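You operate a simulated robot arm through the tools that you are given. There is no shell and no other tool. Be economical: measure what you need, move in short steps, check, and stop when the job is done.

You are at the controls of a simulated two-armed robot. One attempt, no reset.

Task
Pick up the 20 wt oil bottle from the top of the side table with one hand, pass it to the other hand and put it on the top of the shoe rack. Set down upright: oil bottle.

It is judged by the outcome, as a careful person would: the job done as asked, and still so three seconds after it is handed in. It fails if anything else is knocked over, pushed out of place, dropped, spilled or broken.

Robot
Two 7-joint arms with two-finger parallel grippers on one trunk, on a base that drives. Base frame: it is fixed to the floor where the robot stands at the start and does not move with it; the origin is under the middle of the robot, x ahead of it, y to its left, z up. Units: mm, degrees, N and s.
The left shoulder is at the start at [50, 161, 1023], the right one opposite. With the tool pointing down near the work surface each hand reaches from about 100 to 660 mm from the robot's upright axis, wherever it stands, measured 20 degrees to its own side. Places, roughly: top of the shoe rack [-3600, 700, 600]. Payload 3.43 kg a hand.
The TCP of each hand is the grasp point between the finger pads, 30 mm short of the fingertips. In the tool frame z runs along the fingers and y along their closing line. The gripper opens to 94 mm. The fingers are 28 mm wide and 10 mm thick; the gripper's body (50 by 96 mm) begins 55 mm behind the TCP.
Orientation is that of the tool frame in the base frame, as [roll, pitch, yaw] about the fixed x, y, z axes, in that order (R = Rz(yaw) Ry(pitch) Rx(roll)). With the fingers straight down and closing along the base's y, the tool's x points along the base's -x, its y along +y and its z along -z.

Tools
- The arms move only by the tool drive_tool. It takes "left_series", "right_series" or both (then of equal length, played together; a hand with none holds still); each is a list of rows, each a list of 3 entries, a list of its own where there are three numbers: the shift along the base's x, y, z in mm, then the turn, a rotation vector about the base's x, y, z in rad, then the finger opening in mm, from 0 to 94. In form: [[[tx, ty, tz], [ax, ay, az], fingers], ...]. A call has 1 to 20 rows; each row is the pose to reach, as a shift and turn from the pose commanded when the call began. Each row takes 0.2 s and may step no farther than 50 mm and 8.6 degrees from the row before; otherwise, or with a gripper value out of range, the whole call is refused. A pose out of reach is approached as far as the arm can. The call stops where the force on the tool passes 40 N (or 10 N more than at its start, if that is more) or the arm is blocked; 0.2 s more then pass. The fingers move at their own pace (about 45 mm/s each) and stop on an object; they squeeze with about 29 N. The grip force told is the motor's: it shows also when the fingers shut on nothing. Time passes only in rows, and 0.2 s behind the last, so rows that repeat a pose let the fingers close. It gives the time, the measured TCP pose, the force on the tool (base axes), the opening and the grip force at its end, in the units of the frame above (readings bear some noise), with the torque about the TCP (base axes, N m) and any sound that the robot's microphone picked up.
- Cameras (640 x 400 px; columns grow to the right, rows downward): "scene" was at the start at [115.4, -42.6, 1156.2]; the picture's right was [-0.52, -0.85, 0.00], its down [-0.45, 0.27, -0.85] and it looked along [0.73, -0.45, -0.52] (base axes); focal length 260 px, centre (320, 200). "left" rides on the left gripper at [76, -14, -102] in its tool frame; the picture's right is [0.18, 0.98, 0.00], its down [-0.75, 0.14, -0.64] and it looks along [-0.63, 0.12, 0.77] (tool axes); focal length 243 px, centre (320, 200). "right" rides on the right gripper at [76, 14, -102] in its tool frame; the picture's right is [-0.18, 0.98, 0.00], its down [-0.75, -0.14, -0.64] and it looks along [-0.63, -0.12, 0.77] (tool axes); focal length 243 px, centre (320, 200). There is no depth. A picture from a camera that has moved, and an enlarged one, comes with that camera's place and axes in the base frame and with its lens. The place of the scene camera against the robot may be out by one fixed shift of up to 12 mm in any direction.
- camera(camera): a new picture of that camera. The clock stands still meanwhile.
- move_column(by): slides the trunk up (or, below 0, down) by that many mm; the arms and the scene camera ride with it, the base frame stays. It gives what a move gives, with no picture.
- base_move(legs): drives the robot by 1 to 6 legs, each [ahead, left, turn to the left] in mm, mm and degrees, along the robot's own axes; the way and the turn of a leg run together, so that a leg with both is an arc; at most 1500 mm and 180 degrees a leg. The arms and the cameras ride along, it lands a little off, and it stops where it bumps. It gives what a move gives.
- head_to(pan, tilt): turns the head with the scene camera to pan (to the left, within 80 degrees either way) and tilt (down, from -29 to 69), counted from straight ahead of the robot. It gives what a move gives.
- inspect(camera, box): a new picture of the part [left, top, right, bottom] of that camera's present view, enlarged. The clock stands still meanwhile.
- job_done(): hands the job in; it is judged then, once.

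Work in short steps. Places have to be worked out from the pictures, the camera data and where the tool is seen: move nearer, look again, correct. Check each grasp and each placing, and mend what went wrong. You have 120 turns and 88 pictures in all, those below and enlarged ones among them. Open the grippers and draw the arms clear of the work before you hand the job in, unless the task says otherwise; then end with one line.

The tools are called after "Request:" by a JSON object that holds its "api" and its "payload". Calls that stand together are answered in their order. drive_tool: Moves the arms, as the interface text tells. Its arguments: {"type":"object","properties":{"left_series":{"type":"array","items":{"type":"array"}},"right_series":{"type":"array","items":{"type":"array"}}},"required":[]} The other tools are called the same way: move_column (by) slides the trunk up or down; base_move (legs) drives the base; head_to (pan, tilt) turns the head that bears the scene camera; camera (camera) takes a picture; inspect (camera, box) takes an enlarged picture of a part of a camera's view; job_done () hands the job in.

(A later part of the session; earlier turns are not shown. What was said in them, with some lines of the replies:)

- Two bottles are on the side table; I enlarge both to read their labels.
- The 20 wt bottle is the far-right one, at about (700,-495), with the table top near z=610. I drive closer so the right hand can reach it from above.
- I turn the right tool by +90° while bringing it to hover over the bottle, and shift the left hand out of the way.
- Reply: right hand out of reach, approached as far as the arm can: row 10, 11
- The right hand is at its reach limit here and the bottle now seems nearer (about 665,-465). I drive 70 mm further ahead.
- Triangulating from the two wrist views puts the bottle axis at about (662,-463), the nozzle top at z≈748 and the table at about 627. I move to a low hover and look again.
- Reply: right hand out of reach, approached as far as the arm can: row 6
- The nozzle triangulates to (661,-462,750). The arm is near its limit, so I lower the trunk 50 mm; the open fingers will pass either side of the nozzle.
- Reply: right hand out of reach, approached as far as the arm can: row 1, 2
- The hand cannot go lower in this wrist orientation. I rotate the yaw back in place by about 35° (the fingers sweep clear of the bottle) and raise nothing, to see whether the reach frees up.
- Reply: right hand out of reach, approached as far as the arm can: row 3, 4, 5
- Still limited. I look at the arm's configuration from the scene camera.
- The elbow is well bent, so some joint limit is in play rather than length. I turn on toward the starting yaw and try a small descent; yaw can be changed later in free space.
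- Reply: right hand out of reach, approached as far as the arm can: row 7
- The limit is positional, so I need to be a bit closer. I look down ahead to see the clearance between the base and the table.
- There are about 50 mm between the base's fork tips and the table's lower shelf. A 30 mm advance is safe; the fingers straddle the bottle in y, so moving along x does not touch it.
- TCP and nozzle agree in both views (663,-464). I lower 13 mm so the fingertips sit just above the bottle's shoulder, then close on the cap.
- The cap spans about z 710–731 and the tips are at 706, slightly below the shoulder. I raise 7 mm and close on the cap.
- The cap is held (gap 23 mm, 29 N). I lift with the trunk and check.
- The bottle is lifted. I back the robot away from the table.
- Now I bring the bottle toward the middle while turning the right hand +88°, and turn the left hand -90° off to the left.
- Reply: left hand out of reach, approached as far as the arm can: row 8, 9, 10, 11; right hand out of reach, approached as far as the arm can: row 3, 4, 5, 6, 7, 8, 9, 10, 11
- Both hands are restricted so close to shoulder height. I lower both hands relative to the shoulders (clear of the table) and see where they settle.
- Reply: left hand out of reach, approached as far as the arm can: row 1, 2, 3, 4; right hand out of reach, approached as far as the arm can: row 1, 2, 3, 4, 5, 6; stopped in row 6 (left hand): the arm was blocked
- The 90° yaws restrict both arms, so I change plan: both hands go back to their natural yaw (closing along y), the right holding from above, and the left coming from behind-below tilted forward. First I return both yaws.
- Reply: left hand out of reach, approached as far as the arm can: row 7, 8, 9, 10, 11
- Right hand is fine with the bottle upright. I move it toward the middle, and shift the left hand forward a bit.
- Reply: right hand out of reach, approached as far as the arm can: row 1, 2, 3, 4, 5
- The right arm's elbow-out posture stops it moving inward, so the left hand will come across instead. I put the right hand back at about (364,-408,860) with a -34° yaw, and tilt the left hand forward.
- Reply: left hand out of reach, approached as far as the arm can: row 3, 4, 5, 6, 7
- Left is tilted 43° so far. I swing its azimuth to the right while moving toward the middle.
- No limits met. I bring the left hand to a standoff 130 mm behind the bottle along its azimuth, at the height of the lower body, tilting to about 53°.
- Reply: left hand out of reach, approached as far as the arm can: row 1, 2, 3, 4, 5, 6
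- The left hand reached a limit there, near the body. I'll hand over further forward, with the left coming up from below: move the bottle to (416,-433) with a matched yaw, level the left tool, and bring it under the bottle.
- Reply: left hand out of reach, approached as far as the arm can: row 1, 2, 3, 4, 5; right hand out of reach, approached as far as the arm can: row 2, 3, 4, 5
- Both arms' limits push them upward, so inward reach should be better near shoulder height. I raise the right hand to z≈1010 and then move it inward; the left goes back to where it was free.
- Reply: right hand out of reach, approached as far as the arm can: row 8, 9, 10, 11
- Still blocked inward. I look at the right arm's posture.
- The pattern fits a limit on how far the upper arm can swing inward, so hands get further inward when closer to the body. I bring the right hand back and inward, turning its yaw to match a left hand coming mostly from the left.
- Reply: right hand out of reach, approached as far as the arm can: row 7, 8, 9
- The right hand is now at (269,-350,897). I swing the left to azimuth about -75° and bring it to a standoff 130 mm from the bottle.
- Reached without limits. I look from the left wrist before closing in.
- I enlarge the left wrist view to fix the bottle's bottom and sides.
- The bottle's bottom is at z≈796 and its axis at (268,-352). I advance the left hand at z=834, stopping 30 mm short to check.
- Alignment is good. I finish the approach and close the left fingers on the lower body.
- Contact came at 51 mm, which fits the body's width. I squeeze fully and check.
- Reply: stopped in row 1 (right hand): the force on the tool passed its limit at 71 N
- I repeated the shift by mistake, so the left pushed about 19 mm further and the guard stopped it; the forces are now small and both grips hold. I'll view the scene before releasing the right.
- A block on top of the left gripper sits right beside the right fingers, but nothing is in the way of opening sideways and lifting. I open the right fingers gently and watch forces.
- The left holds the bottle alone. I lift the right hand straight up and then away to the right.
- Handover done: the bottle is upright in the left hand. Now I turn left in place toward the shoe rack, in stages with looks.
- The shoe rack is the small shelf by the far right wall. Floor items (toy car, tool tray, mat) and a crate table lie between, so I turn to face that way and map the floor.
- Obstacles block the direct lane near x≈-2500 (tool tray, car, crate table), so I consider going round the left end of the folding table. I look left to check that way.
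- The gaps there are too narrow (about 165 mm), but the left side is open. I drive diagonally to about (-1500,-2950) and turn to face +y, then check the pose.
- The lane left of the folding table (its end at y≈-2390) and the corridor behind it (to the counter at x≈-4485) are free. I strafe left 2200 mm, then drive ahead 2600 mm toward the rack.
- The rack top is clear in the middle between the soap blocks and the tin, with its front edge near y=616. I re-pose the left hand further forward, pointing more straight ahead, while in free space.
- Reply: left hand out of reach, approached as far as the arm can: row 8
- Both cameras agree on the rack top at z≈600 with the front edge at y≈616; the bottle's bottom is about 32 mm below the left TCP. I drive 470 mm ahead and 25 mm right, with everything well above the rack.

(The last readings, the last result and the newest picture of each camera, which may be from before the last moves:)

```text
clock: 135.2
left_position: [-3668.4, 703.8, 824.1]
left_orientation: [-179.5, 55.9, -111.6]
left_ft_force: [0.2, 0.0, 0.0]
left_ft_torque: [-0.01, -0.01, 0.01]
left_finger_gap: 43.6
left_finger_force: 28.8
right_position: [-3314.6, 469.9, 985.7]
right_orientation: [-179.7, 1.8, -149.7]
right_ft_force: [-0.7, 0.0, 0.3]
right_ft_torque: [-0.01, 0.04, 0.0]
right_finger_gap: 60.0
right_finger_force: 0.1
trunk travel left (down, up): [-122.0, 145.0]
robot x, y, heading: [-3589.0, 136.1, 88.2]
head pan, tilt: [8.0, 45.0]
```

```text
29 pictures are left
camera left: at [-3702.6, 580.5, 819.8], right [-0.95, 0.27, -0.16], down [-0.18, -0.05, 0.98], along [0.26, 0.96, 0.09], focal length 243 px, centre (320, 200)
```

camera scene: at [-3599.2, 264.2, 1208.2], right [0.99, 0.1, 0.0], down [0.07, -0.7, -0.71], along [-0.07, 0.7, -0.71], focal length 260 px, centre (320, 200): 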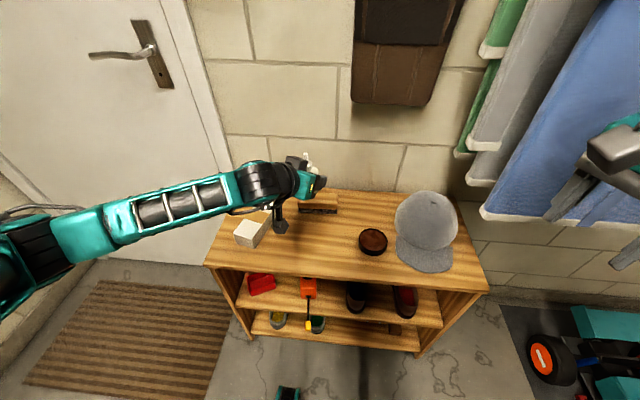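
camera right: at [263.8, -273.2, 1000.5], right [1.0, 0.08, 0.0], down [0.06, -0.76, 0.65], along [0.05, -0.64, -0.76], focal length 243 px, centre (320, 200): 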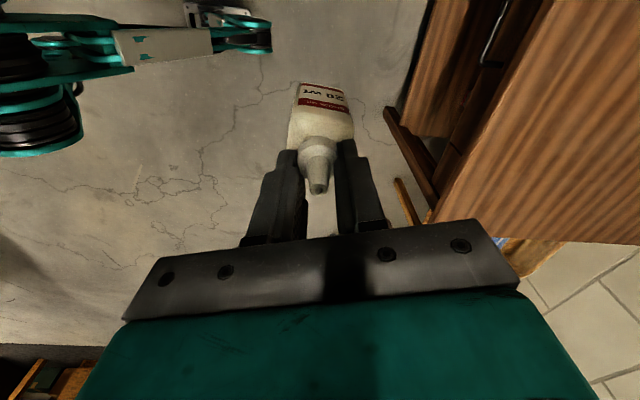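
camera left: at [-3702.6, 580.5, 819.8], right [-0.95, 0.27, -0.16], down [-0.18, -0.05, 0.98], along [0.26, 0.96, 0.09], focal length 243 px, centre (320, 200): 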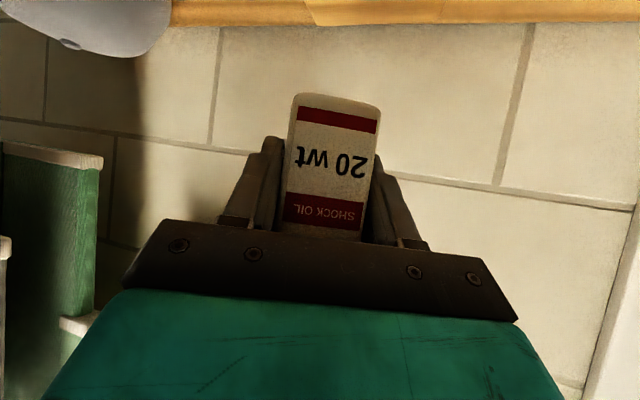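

The target spot (-3668,690) is free: brush behind at y>800, soap left at x<-3797, tin right at x>-3538. I lower the trunk 120 mm.

Request:
{"api": "move_column", "payload": {"by": -120}}

Request:
{"api": "drive_tool", "payload": {"left_series": [[[0, -5, -10], [0, 0, 0], 25], [[0, -10, -20], [0, 0, 0], 25], [[0, -14, -30], [0, 0, 0], 25]]}}

Request:
{"api": "camera", "payload": {"camera": "scene"}}

Request:
{"api": "camera", "payload": {"camera": "left"}}

```text
clock: 136.7
left_position: [-3667.5, 702.8, 704.3]
left_orientation: [-179.5, 55.9, -111.5]
left_ft_force: [0.5, 0.0, 0.7]
left_ft_torque: [-0.03, -0.02, 0.0]
left_finger_gap: 43.6
left_finger_force: 28.8
right_position: [-3314.5, 470.4, 866.3]
right_orientation: [-179.6, 1.8, -149.8]
right_ft_force: [0.6, 0.8, 0.4]
right_ft_torque: [-0.01, 0.04, 0.01]
right_finger_gap: 60.0
right_finger_force: 0.1
trunk travel left (down, up): [-2.0, 265.0]
robot x, y, heading: [-3592.3, 139.4, 87.9]
head pan, tilt: [8.0, 45.0]
```

```text
clock: 137.5
left_position: [-3668.5, 702.9, 703.2]
left_orientation: [-179.4, 55.9, -111.6]
left_ft_force: [-1.1, -0.7, 0.5]
left_ft_torque: [0.02, 0.0, 0.04]
left_finger_gap: 43.6
left_finger_force: 29.0
left hand out of reach, approached as far as the arm can: row 1, 2, 3
right_position: [-3316.5, 470.3, 867.6]
right_orientation: [-179.5, 1.8, -149.8]
right_ft_force: [-0.4, -1.4, -0.4]
right_ft_torque: [-0.02, 0.03, -0.01]
right_finger_gap: 60.3
right_finger_force: 0.1
trunk travel left (down, up): [-2.0, 265.0]
robot x, y, heading: [-3589.5, 137.1, 87.9]
head pan, tilt: [8.0, 45.0]
```

```text
28 pictures are left
camera scene: at [-3599.2, 264.2, 1088.2], right [0.99, 0.1, 0.0], down [0.07, -0.7, -0.71], along [-0.07, 0.7, -0.71], focal length 260 px, centre (320, 200)
```

scene: 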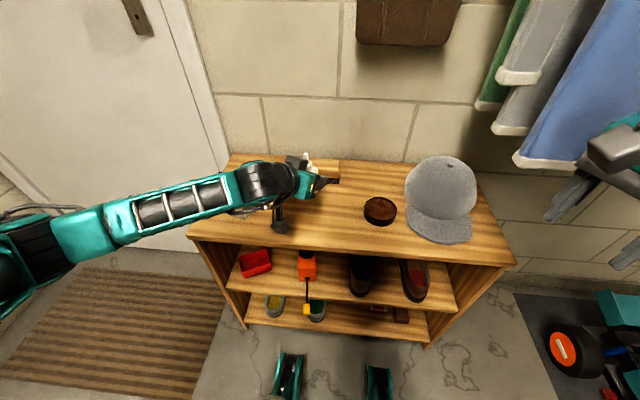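

```text
27 pictures are left
camera left: at [-3702.6, 580.5, 699.8], right [-0.95, 0.27, -0.16], down [-0.18, -0.05, 0.98], along [0.26, 0.96, 0.09], focal length 243 px, centre (320, 200)
```

left: 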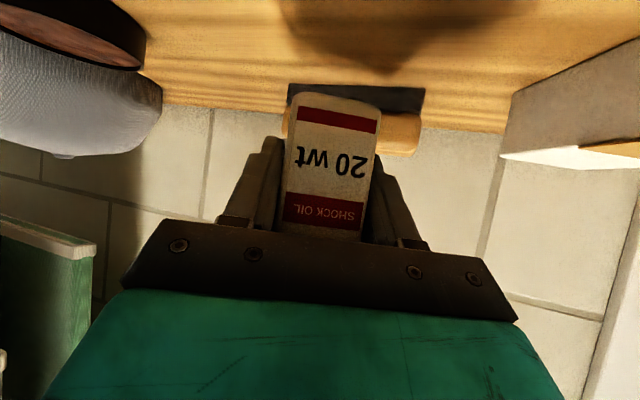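

The left arm is again stuck against its inward limit. I move the hand outward (robot-left) and back a little, checking that this frees downward motion.

Request:
{"api": "drive_tool", "payload": {"left_series": [[[-15, -10, 0], [0, 0, 0], 25], [[-30, -20, 0], [0, 0, 0], 25], [[-45, -30, 0], [0, 0, 0], 25]]}}

Request:
{"api": "base_move", "payload": {"legs": [[0, -50, 0]]}}

Request:
{"api": "drive_tool", "payload": {"left_series": [[[0, 0, -8], [0, 0, 0], 25], [[0, 0, -16], [0, 0, 0], 25]]}}

```text
clock: 138.3
left_position: [-3712.9, 673.9, 702.6]
left_orientation: [-179.5, 55.9, -111.6]
left_ft_force: [0.6, -0.5, 0.0]
left_ft_torque: [-0.02, -0.03, 0.01]
left_finger_gap: 43.9
left_finger_force: 29.1
right_position: [-3315.9, 470.6, 867.3]
right_orientation: [-179.5, 1.8, -149.8]
right_ft_force: [0.4, -0.6, -0.5]
right_ft_torque: [0.03, 0.0, -0.01]
right_finger_gap: 60.1
right_finger_force: 0.1
trunk travel left (down, up): [-2.0, 265.0]
robot x, y, heading: [-3589.8, 136.6, 88.0]
head pan, tilt: [8.0, 45.0]
```

```text
clock: 139.4
left_position: [-3663.7, 672.9, 703.5]
left_orientation: [-179.5, 55.9, -111.6]
left_ft_force: [0.3, 0.2, 0.2]
left_ft_torque: [0.0, 0.01, -0.03]
left_finger_gap: 43.5
left_finger_force: 28.9
right_position: [-3266.9, 467.5, 865.9]
right_orientation: [-179.6, 1.8, -149.9]
right_ft_force: [-0.1, 0.9, -0.1]
right_ft_torque: [-0.02, -0.03, 0.01]
right_finger_gap: 60.0
right_finger_force: 0.0
trunk travel left (down, up): [-2.0, 265.0]
robot x, y, heading: [-3545.6, 136.4, 87.9]
head pan, tilt: [8.0, 45.0]
```

```text
clock: 140.0
left_position: [-3664.1, 673.0, 687.4]
left_orientation: [-179.6, 55.8, -111.6]
left_ft_force: [0.5, -0.3, -0.2]
left_ft_torque: [0.01, -0.02, 0.01]
left_finger_gap: 43.3
left_finger_force: 28.7
right_position: [-3267.8, 467.7, 865.3]
right_orientation: [-179.6, 1.9, -149.8]
right_ft_force: [-0.3, 0.0, 1.1]
right_ft_torque: [-0.01, 0.0, -0.03]
right_finger_gap: 60.0
right_finger_force: 0.0
trunk travel left (down, up): [-2.0, 265.0]
robot x, y, heading: [-3540.6, 138.1, 87.9]
head pan, tilt: [8.0, 45.0]
```

Free again. I go down 33 mm more (bottom about 20 mm above the top) and forward 12 mm, then look.

Request:
{"api": "drive_tool", "payload": {"left_series": [[[0, 4, -11], [0, 0, 0], 25], [[0, 8, -22], [0, 0, 0], 25], [[0, 12, -33], [0, 0, 0], 25]]}}

Request:
{"api": "camera", "payload": {"camera": "left"}}

Request:
{"api": "inspect", "payload": {"camera": "scene", "box": [200, 130, 400, 280]}}

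```text
clock: 140.8
left_position: [-3662.8, 685.3, 659.5]
left_orientation: [-179.7, 56.5, -111.7]
left_ft_force: [-1.2, -5.1, 17.3]
left_ft_torque: [-0.58, 0.38, 0.07]
left_finger_gap: 43.9
left_finger_force: 28.6
right_position: [-3267.6, 467.3, 866.6]
right_orientation: [-179.7, 1.8, -149.9]
right_ft_force: [-0.4, 0.8, -0.1]
right_ft_torque: [-0.02, -0.01, 0.01]
right_finger_gap: 60.1
right_finger_force: 0.1
trunk travel left (down, up): [-2.0, 265.0]
robot x, y, heading: [-3539.9, 133.7, 88.0]
head pan, tilt: [8.0, 45.0]
```

```text
26 pictures are left
camera left: at [-3697.9, 562.4, 654.1], right [-0.95, 0.27, -0.16], down [-0.18, -0.06, 0.98], along [0.26, 0.96, 0.1], focal length 243 px, centre (320, 200)
```

left: 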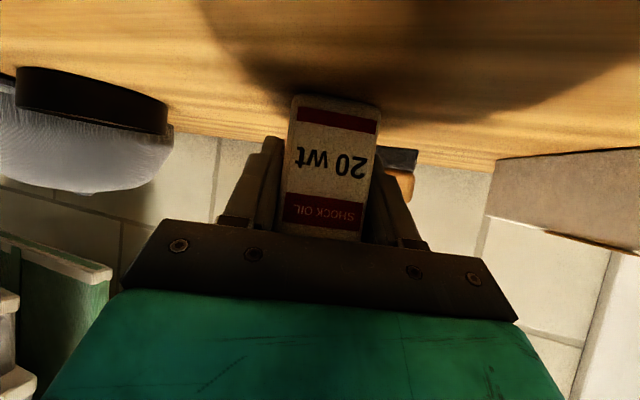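

```text
2.67 times, centred on (300, 205) of scene
camera zoom: at [-3550.4, 260.9, 1088.8], right [0.99, 0.1, 0.0], down [0.07, -0.7, -0.71], along [-0.07, 0.7, -0.71], focal length 692 px, centre (373, 187)
```

zoom: 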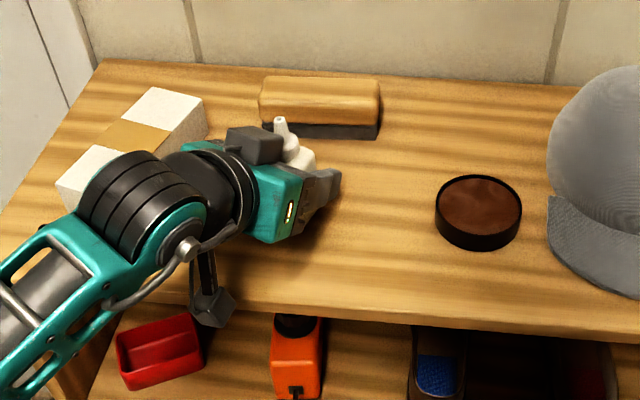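

The bottle touched at TCP z≈660, so the top is at about 626. The torque and the scene view suggest it leans back roughly 12° toward the palm, its rear bottom edge touching first. I raise 25 mm, rotate the hand to bring the bottle upright, and look.

Request:
{"api": "drive_tool", "payload": {"left_series": [[[0, 0, 12], [0, 0, 0], 25], [[0, 0, 25], [0, 0, 0], 25], [[0, 0, 25], [-0.07, 0.028, 0], 25], [[0, 0, 25], [-0.14, 0.055, 0], 25], [[0, 0, 25], [-0.186, 0.074, 0], 25], [[0, 0, 25], [-0.186, 0.074, 0], 25]]}}

Request:
{"api": "inspect", "payload": {"camera": "scene", "box": [240, 130, 360, 230]}}

Request:
{"api": "camera", "payload": {"camera": "left"}}

```text
clock: 142.2
left_position: [-3664.0, 685.8, 678.3]
left_orientation: [-179.6, 44.2, -111.6]
left_ft_force: [0.8, -0.1, -0.2]
left_ft_torque: [0.01, -0.03, 0.03]
left_finger_gap: 43.5
left_finger_force: 29.4
right_position: [-3267.4, 467.0, 866.0]
right_orientation: [-179.5, 1.8, -149.8]
right_ft_force: [-0.2, -0.1, -0.2]
right_ft_torque: [0.02, 0.0, 0.0]
right_finger_gap: 59.9
right_finger_force: 0.1
trunk travel left (down, up): [-2.0, 265.0]
robot x, y, heading: [-3545.6, 134.1, 88.0]
head pan, tilt: [8.0, 45.0]
```

```text
4.00 times, centred on (300, 180) of scene
camera zoom: at [-3550.6, 262.4, 1088.1], right [0.99, 0.1, 0.0], down [0.07, -0.7, -0.71], along [-0.07, 0.7, -0.71], focal length 1039 px, centre (400, 280)
```

zoom: 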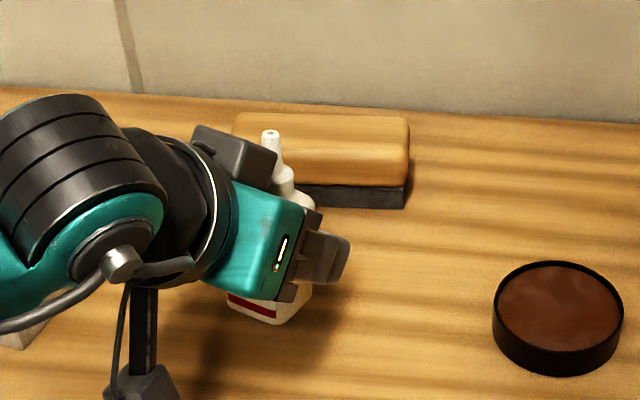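

```text
23 pictures are left
camera left: at [-3697.3, 562.8, 700.2], right [-0.96, 0.24, -0.13], down [-0.1, 0.14, 0.98], along [0.26, 0.96, -0.11], focal length 243 px, centre (320, 200)
```

left: 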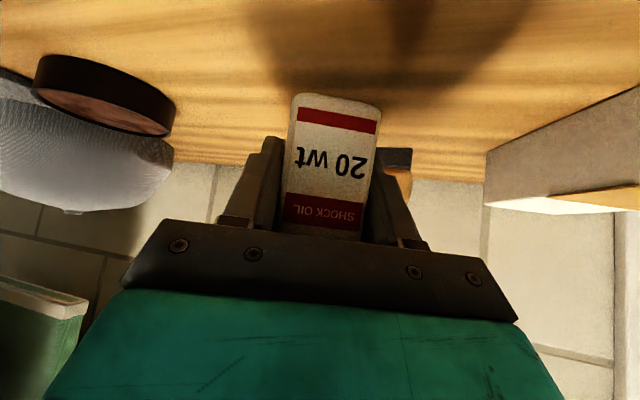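

I need a better measure of the lean; I zoom in on the nozzle and on the visible base.

Request:
{"api": "inspect", "payload": {"camera": "scene", "box": [256, 155, 328, 215]}}

```text
6.67 times, centred on (292, 185) of scene
camera zoom: at [-3550.6, 262.4, 1088.1], right [0.99, 0.1, 0.0], down [0.07, -0.7, -0.71], along [-0.07, 0.7, -0.71], focal length 1731 px, centre (507, 300)
```

zoom: 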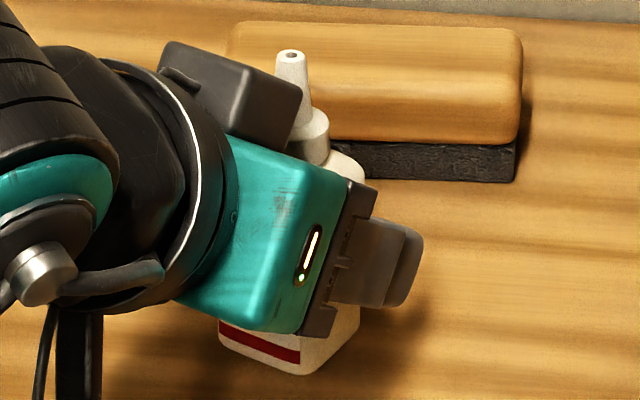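

At this tilt the bottle seems to lean forward about 3–5°, versus about 8° back before, so I rotate back 4° and lower gently toward contact near TCP z≈660.

Request:
{"api": "drive_tool", "payload": {"left_series": [[[0, 0, -5], [0.065, -0.026, 0], 25], [[0, 0, -10], [0.065, -0.026, 0], 25], [[0, 0, -14], [0.065, -0.026, 0], 25], [[0, 0, -16], [0.065, -0.026, 0], 25]]}}

```text
clock: 143.2
left_position: [-3663.7, 684.3, 663.2]
left_orientation: [-179.6, 48.4, -111.6]
left_ft_force: [0.3, 1.0, 0.9]
left_ft_torque: [-0.01, 0.0, -0.02]
left_finger_gap: 43.9
left_finger_force: 29.1
right_position: [-3267.4, 467.2, 866.2]
right_orientation: [-179.4, 1.8, -149.8]
right_ft_force: [-0.3, 0.4, 0.8]
right_ft_torque: [0.01, 0.01, 0.01]
right_finger_gap: 60.1
right_finger_force: 0.1
trunk travel left (down, up): [-2.0, 265.0]
robot x, y, heading: [-3544.2, 136.0, 87.7]
head pan, tilt: [8.0, 45.0]
```

No contact yet at 663; I continue in 2 mm steps.

Request:
{"api": "drive_tool", "payload": {"left_series": [[[0, 0, -2], [0, 0, 0], 25], [[0, 0, -4], [0, 0, 0], 25], [[0, 0, -4], [0, 0, 0], 25]]}}

```text
clock: 144.0
left_position: [-3663.6, 683.8, 659.1]
left_orientation: [-179.4, 48.6, -111.6]
left_ft_force: [0.1, -0.6, 4.2]
left_ft_torque: [0.1, 0.04, -0.01]
left_finger_gap: 43.7
left_finger_force: 28.8
right_position: [-3266.8, 466.6, 866.7]
right_orientation: [-179.6, 1.8, -149.8]
right_ft_force: [-0.9, 0.9, 0.4]
right_ft_torque: [0.01, -0.01, -0.02]
right_finger_gap: 59.6
right_finger_force: 0.1
trunk travel left (down, up): [-2.0, 265.0]
robot x, y, heading: [-3546.3, 132.0, 87.9]
head pan, tilt: [8.0, 45.0]
```

Contact is now at the front edge (slight forward lean), while at 56° it was the rear edge. I lift 2 mm, rotate back another 3.5° and touch again.

Request:
{"api": "drive_tool", "payload": {"left_series": [[[0, 0, 3], [0, 0, 0], 25], [[0, 0, 3], [0.056, -0.022, 0], 25], [[0, 0, 1], [0.056, -0.022, 0], 25], [[0, 0, -1], [0.056, -0.022, 0], 25], [[0, 0, -1], [0.056, -0.022, 0], 25]]}}

```text
clock: 145.2
left_position: [-3663.4, 685.0, 660.5]
left_orientation: [-179.6, 52.1, -111.5]
left_ft_force: [0.4, -1.3, 6.3]
left_ft_torque: [0.11, 0.05, 0.05]
left_finger_gap: 43.6
left_finger_force: 28.7
right_position: [-3266.0, 467.2, 866.7]
right_orientation: [-179.7, 1.8, -149.8]
right_ft_force: [0.1, 0.5, 0.6]
right_ft_torque: [-0.04, 0.01, -0.01]
right_finger_gap: 59.9
right_finger_force: 0.1
trunk travel left (down, up): [-2.0, 265.0]
robot x, y, heading: [-3541.0, 135.1, 87.9]
head pan, tilt: [8.0, 45.0]
```

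Still the front edge, so the upright angle lies between 52° and 56°; I rotate 2° more and touch again.

Request:
{"api": "drive_tool", "payload": {"left_series": [[[0, 0, 3], [0, 0, 0], 25], [[0, 0, 3], [0.035, -0.014, 0], 25], [[0, 0, 1], [0.035, -0.014, 0], 25], [[0, 0, -1], [0.035, -0.014, 0], 25], [[0, 0, -1], [0.035, -0.014, 0], 25]]}}

Request:
{"api": "camera", "payload": {"camera": "left"}}

Request:
{"api": "inspect", "payload": {"camera": "scene", "box": [240, 140, 340, 240]}}

```text
clock: 146.4
left_position: [-3664.8, 684.5, 658.5]
left_orientation: [-179.7, 54.3, -111.7]
left_ft_force: [-1.1, -1.0, 10.3]
left_ft_torque: [-0.01, 0.18, -0.02]
left_finger_gap: 43.8
left_finger_force: 29.4
right_position: [-3266.5, 468.7, 866.4]
right_orientation: [-179.6, 1.8, -149.7]
right_ft_force: [1.0, 0.0, 0.3]
right_ft_torque: [-0.03, -0.01, 0.0]
right_finger_gap: 59.9
right_finger_force: 0.1
trunk travel left (down, up): [-2.0, 265.0]
robot x, y, heading: [-3541.0, 134.6, 87.8]
head pan, tilt: [8.0, 45.0]
```

```text
21 pictures are left
camera left: at [-3698.5, 562.2, 658.2], right [-0.95, 0.27, -0.15], down [-0.16, -0.02, 0.99], along [0.26, 0.96, 0.06], focal length 243 px, centre (320, 200)
```

left: 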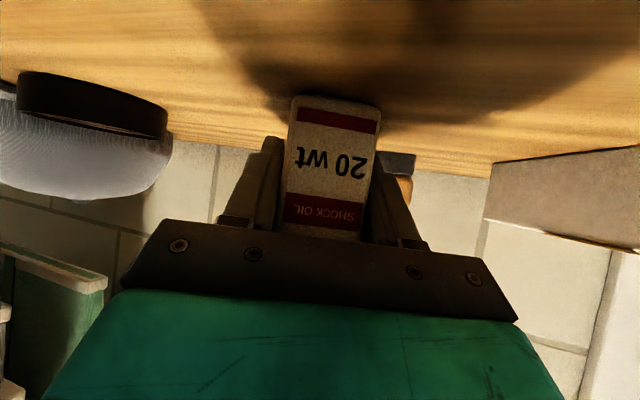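

```text
4.00 times, centred on (290, 190) of scene
camera zoom: at [-3550.4, 261.6, 1088.4], right [0.99, 0.1, 0.0], down [0.07, -0.7, -0.71], along [-0.07, 0.7, -0.71], focal length 1039 px, centre (440, 240)
```

zoom: 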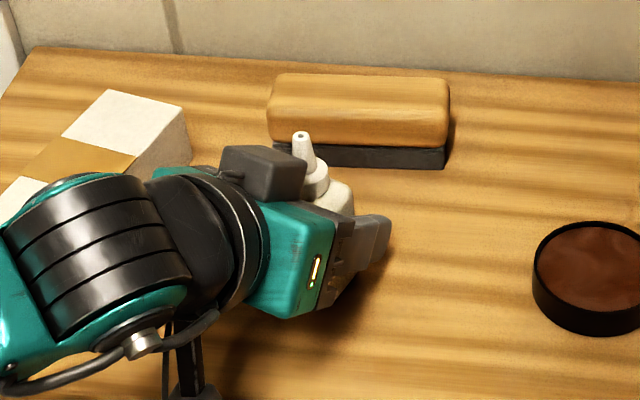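

The contact is now flat (10 N centred under the bottle). I ease 2 mm of pressing and open the left fingers gradually.

Request:
{"api": "drive_tool", "payload": {"left_series": [[[0, 0, 1], [0, 0, 0], 30], [[0, 0, 1], [0, 0, 0], 44], [[0, 0, 1], [0, 0, 0], 48], [[0, 0, 1], [0, 0, 0], 54], [[0, 0, 1], [0, 0, 0], 62], [[0, 0, 1], [0, 0, 0], 70]]}}

Request:
{"api": "camera", "payload": {"camera": "left"}}

Request:
{"api": "inspect", "payload": {"camera": "scene", "box": [240, 140, 340, 240]}}

```text
clock: 147.8
left_position: [-3664.2, 684.9, 657.5]
left_orientation: [-179.6, 54.1, -111.6]
left_ft_force: [-0.2, 0.0, -0.6]
left_ft_torque: [-0.01, -0.04, 0.0]
left_finger_gap: 69.9
left_finger_force: 0.1
right_position: [-3268.0, 467.9, 866.4]
right_orientation: [-179.6, 1.8, -149.8]
right_ft_force: [0.6, -0.6, -0.1]
right_ft_torque: [0.02, -0.02, 0.03]
right_finger_gap: 59.9
right_finger_force: 0.1
trunk travel left (down, up): [-2.0, 265.0]
robot x, y, heading: [-3541.9, 138.0, 87.9]
head pan, tilt: [8.0, 45.0]
```

```text
19 pictures are left
camera left: at [-3698.6, 561.9, 657.6], right [-0.95, 0.27, -0.15], down [-0.16, -0.02, 0.99], along [0.26, 0.96, 0.06], focal length 243 px, centre (320, 200)
```

left: 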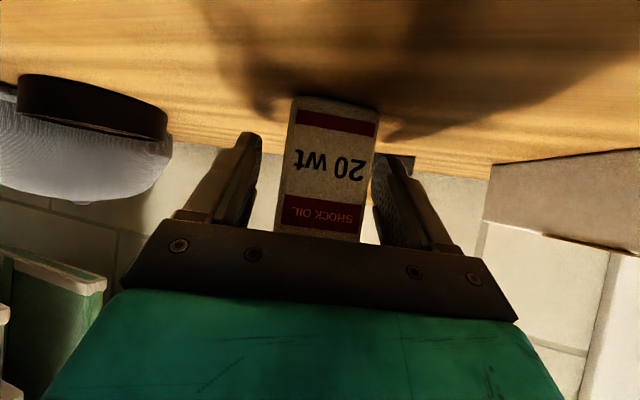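

```text
4.00 times, centred on (290, 190) of scene
camera zoom: at [-3550.6, 262.4, 1088.2], right [0.99, 0.1, 0.0], down [0.07, -0.7, -0.71], along [-0.07, 0.7, -0.71], focal length 1039 px, centre (440, 240)
```

zoom: 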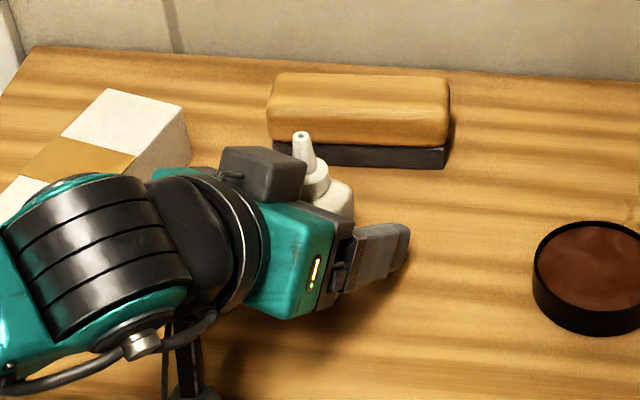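

The bottle stands free. I open wider and withdraw straight back along the hand's azimuth.

Request:
{"api": "drive_tool", "payload": {"left_series": [[[0, 0, 1], [0, 0, 0], 80], [[0, 0, 1], [0, 0, 0], 90], [[-5, -14, 1], [0, 0, 0], 90], [[-11, -28, 2], [0, 0, 0], 90], [[-18, -46, 2], [0, 0, 0], 90], [[-26, -65, 3], [0, 0, 0], 90], [[-33, -84, 3], [0, 0, 0], 90]]}}

Request:
{"api": "camera", "payload": {"camera": "scene"}}

```text
clock: 149.4
left_position: [-3696.4, 600.8, 661.2]
left_orientation: [-179.7, 54.0, -111.7]
left_ft_force: [-0.3, 0.5, 0.4]
left_ft_torque: [0.01, 0.0, 0.03]
left_finger_gap: 90.0
left_finger_force: 0.1
right_position: [-3267.0, 468.2, 865.9]
right_orientation: [-179.5, 1.7, -149.8]
right_ft_force: [-0.2, -0.7, 0.0]
right_ft_torque: [0.02, 0.02, -0.04]
right_finger_gap: 60.1
right_finger_force: 0.0
trunk travel left (down, up): [-2.0, 265.0]
robot x, y, heading: [-3541.2, 142.3, 87.8]
head pan, tilt: [8.0, 45.0]
```

```text
17 pictures are left
camera scene: at [-3550.6, 262.4, 1088.2], right [0.99, 0.1, 0.0], down [0.07, -0.7, -0.71], along [-0.07, 0.7, -0.71], focal length 260 px, centre (320, 200)
```

scene: 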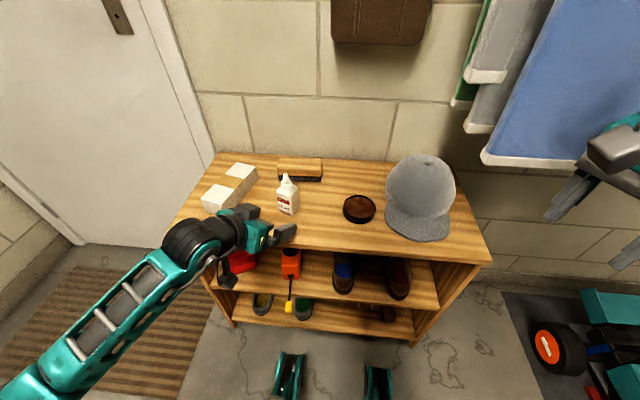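

The bottle stands upright among undisturbed items. Now I back the base away to clear the arms, then take a final look.

Request:
{"api": "base_move", "payload": {"legs": [[-250, 0, 0]]}}

Request:
{"api": "camera", "payload": {"camera": "scene"}}

Request:
{"api": "inspect", "payload": {"camera": "scene", "box": [230, 50, 390, 170]}}

```text
clock: 151.2
left_position: [-3705.7, 348.5, 660.6]
left_orientation: [-179.6, 54.0, -111.6]
left_ft_force: [0.0, 0.2, -0.2]
left_ft_torque: [-0.01, 0.01, 0.02]
left_finger_gap: 89.9
left_finger_force: 0.1
right_position: [-3275.3, 214.8, 866.5]
right_orientation: [-179.6, 1.8, -149.9]
right_ft_force: [-0.9, 0.7, 0.4]
right_ft_torque: [-0.03, -0.03, 0.04]
right_finger_gap: 60.1
right_finger_force: 0.0
trunk travel left (down, up): [-2.0, 265.0]
robot x, y, heading: [-3554.9, -113.9, 88.0]
head pan, tilt: [8.0, 45.0]
```

```text
16 pictures are left
camera scene: at [-3560.0, 9.3, 1088.2], right [0.99, 0.1, 0.0], down [0.07, -0.7, -0.71], along [-0.07, 0.7, -0.71], focal length 260 px, centre (320, 200)
```

scene: 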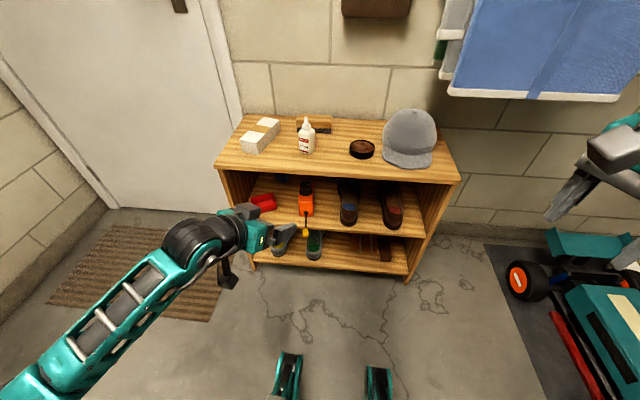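

```text
3.33 times, centred on (310, 110) of scene
camera zoom: at [-3560.0, 9.3, 1088.2], right [0.99, 0.1, 0.0], down [0.07, -0.7, -0.71], along [-0.07, 0.7, -0.71], focal length 866 px, centre (353, 500)
```

zoom: 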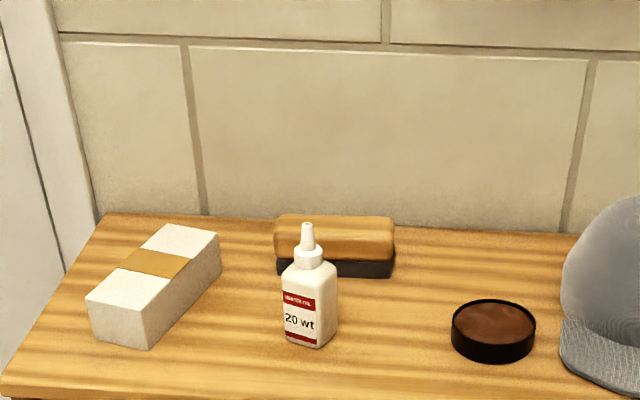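

The 20 wt bottle stands upright on the rack top, nothing around it is disturbed, and both hands are clear and open.

Request:
{"api": "job_done", "payload": {}}

```text
The job is handed in.
```

The 20 wt oil bottle was picked up with the right hand, passed to the left, and now stands upright on top of the shoe rack, with nothing else disturbed.
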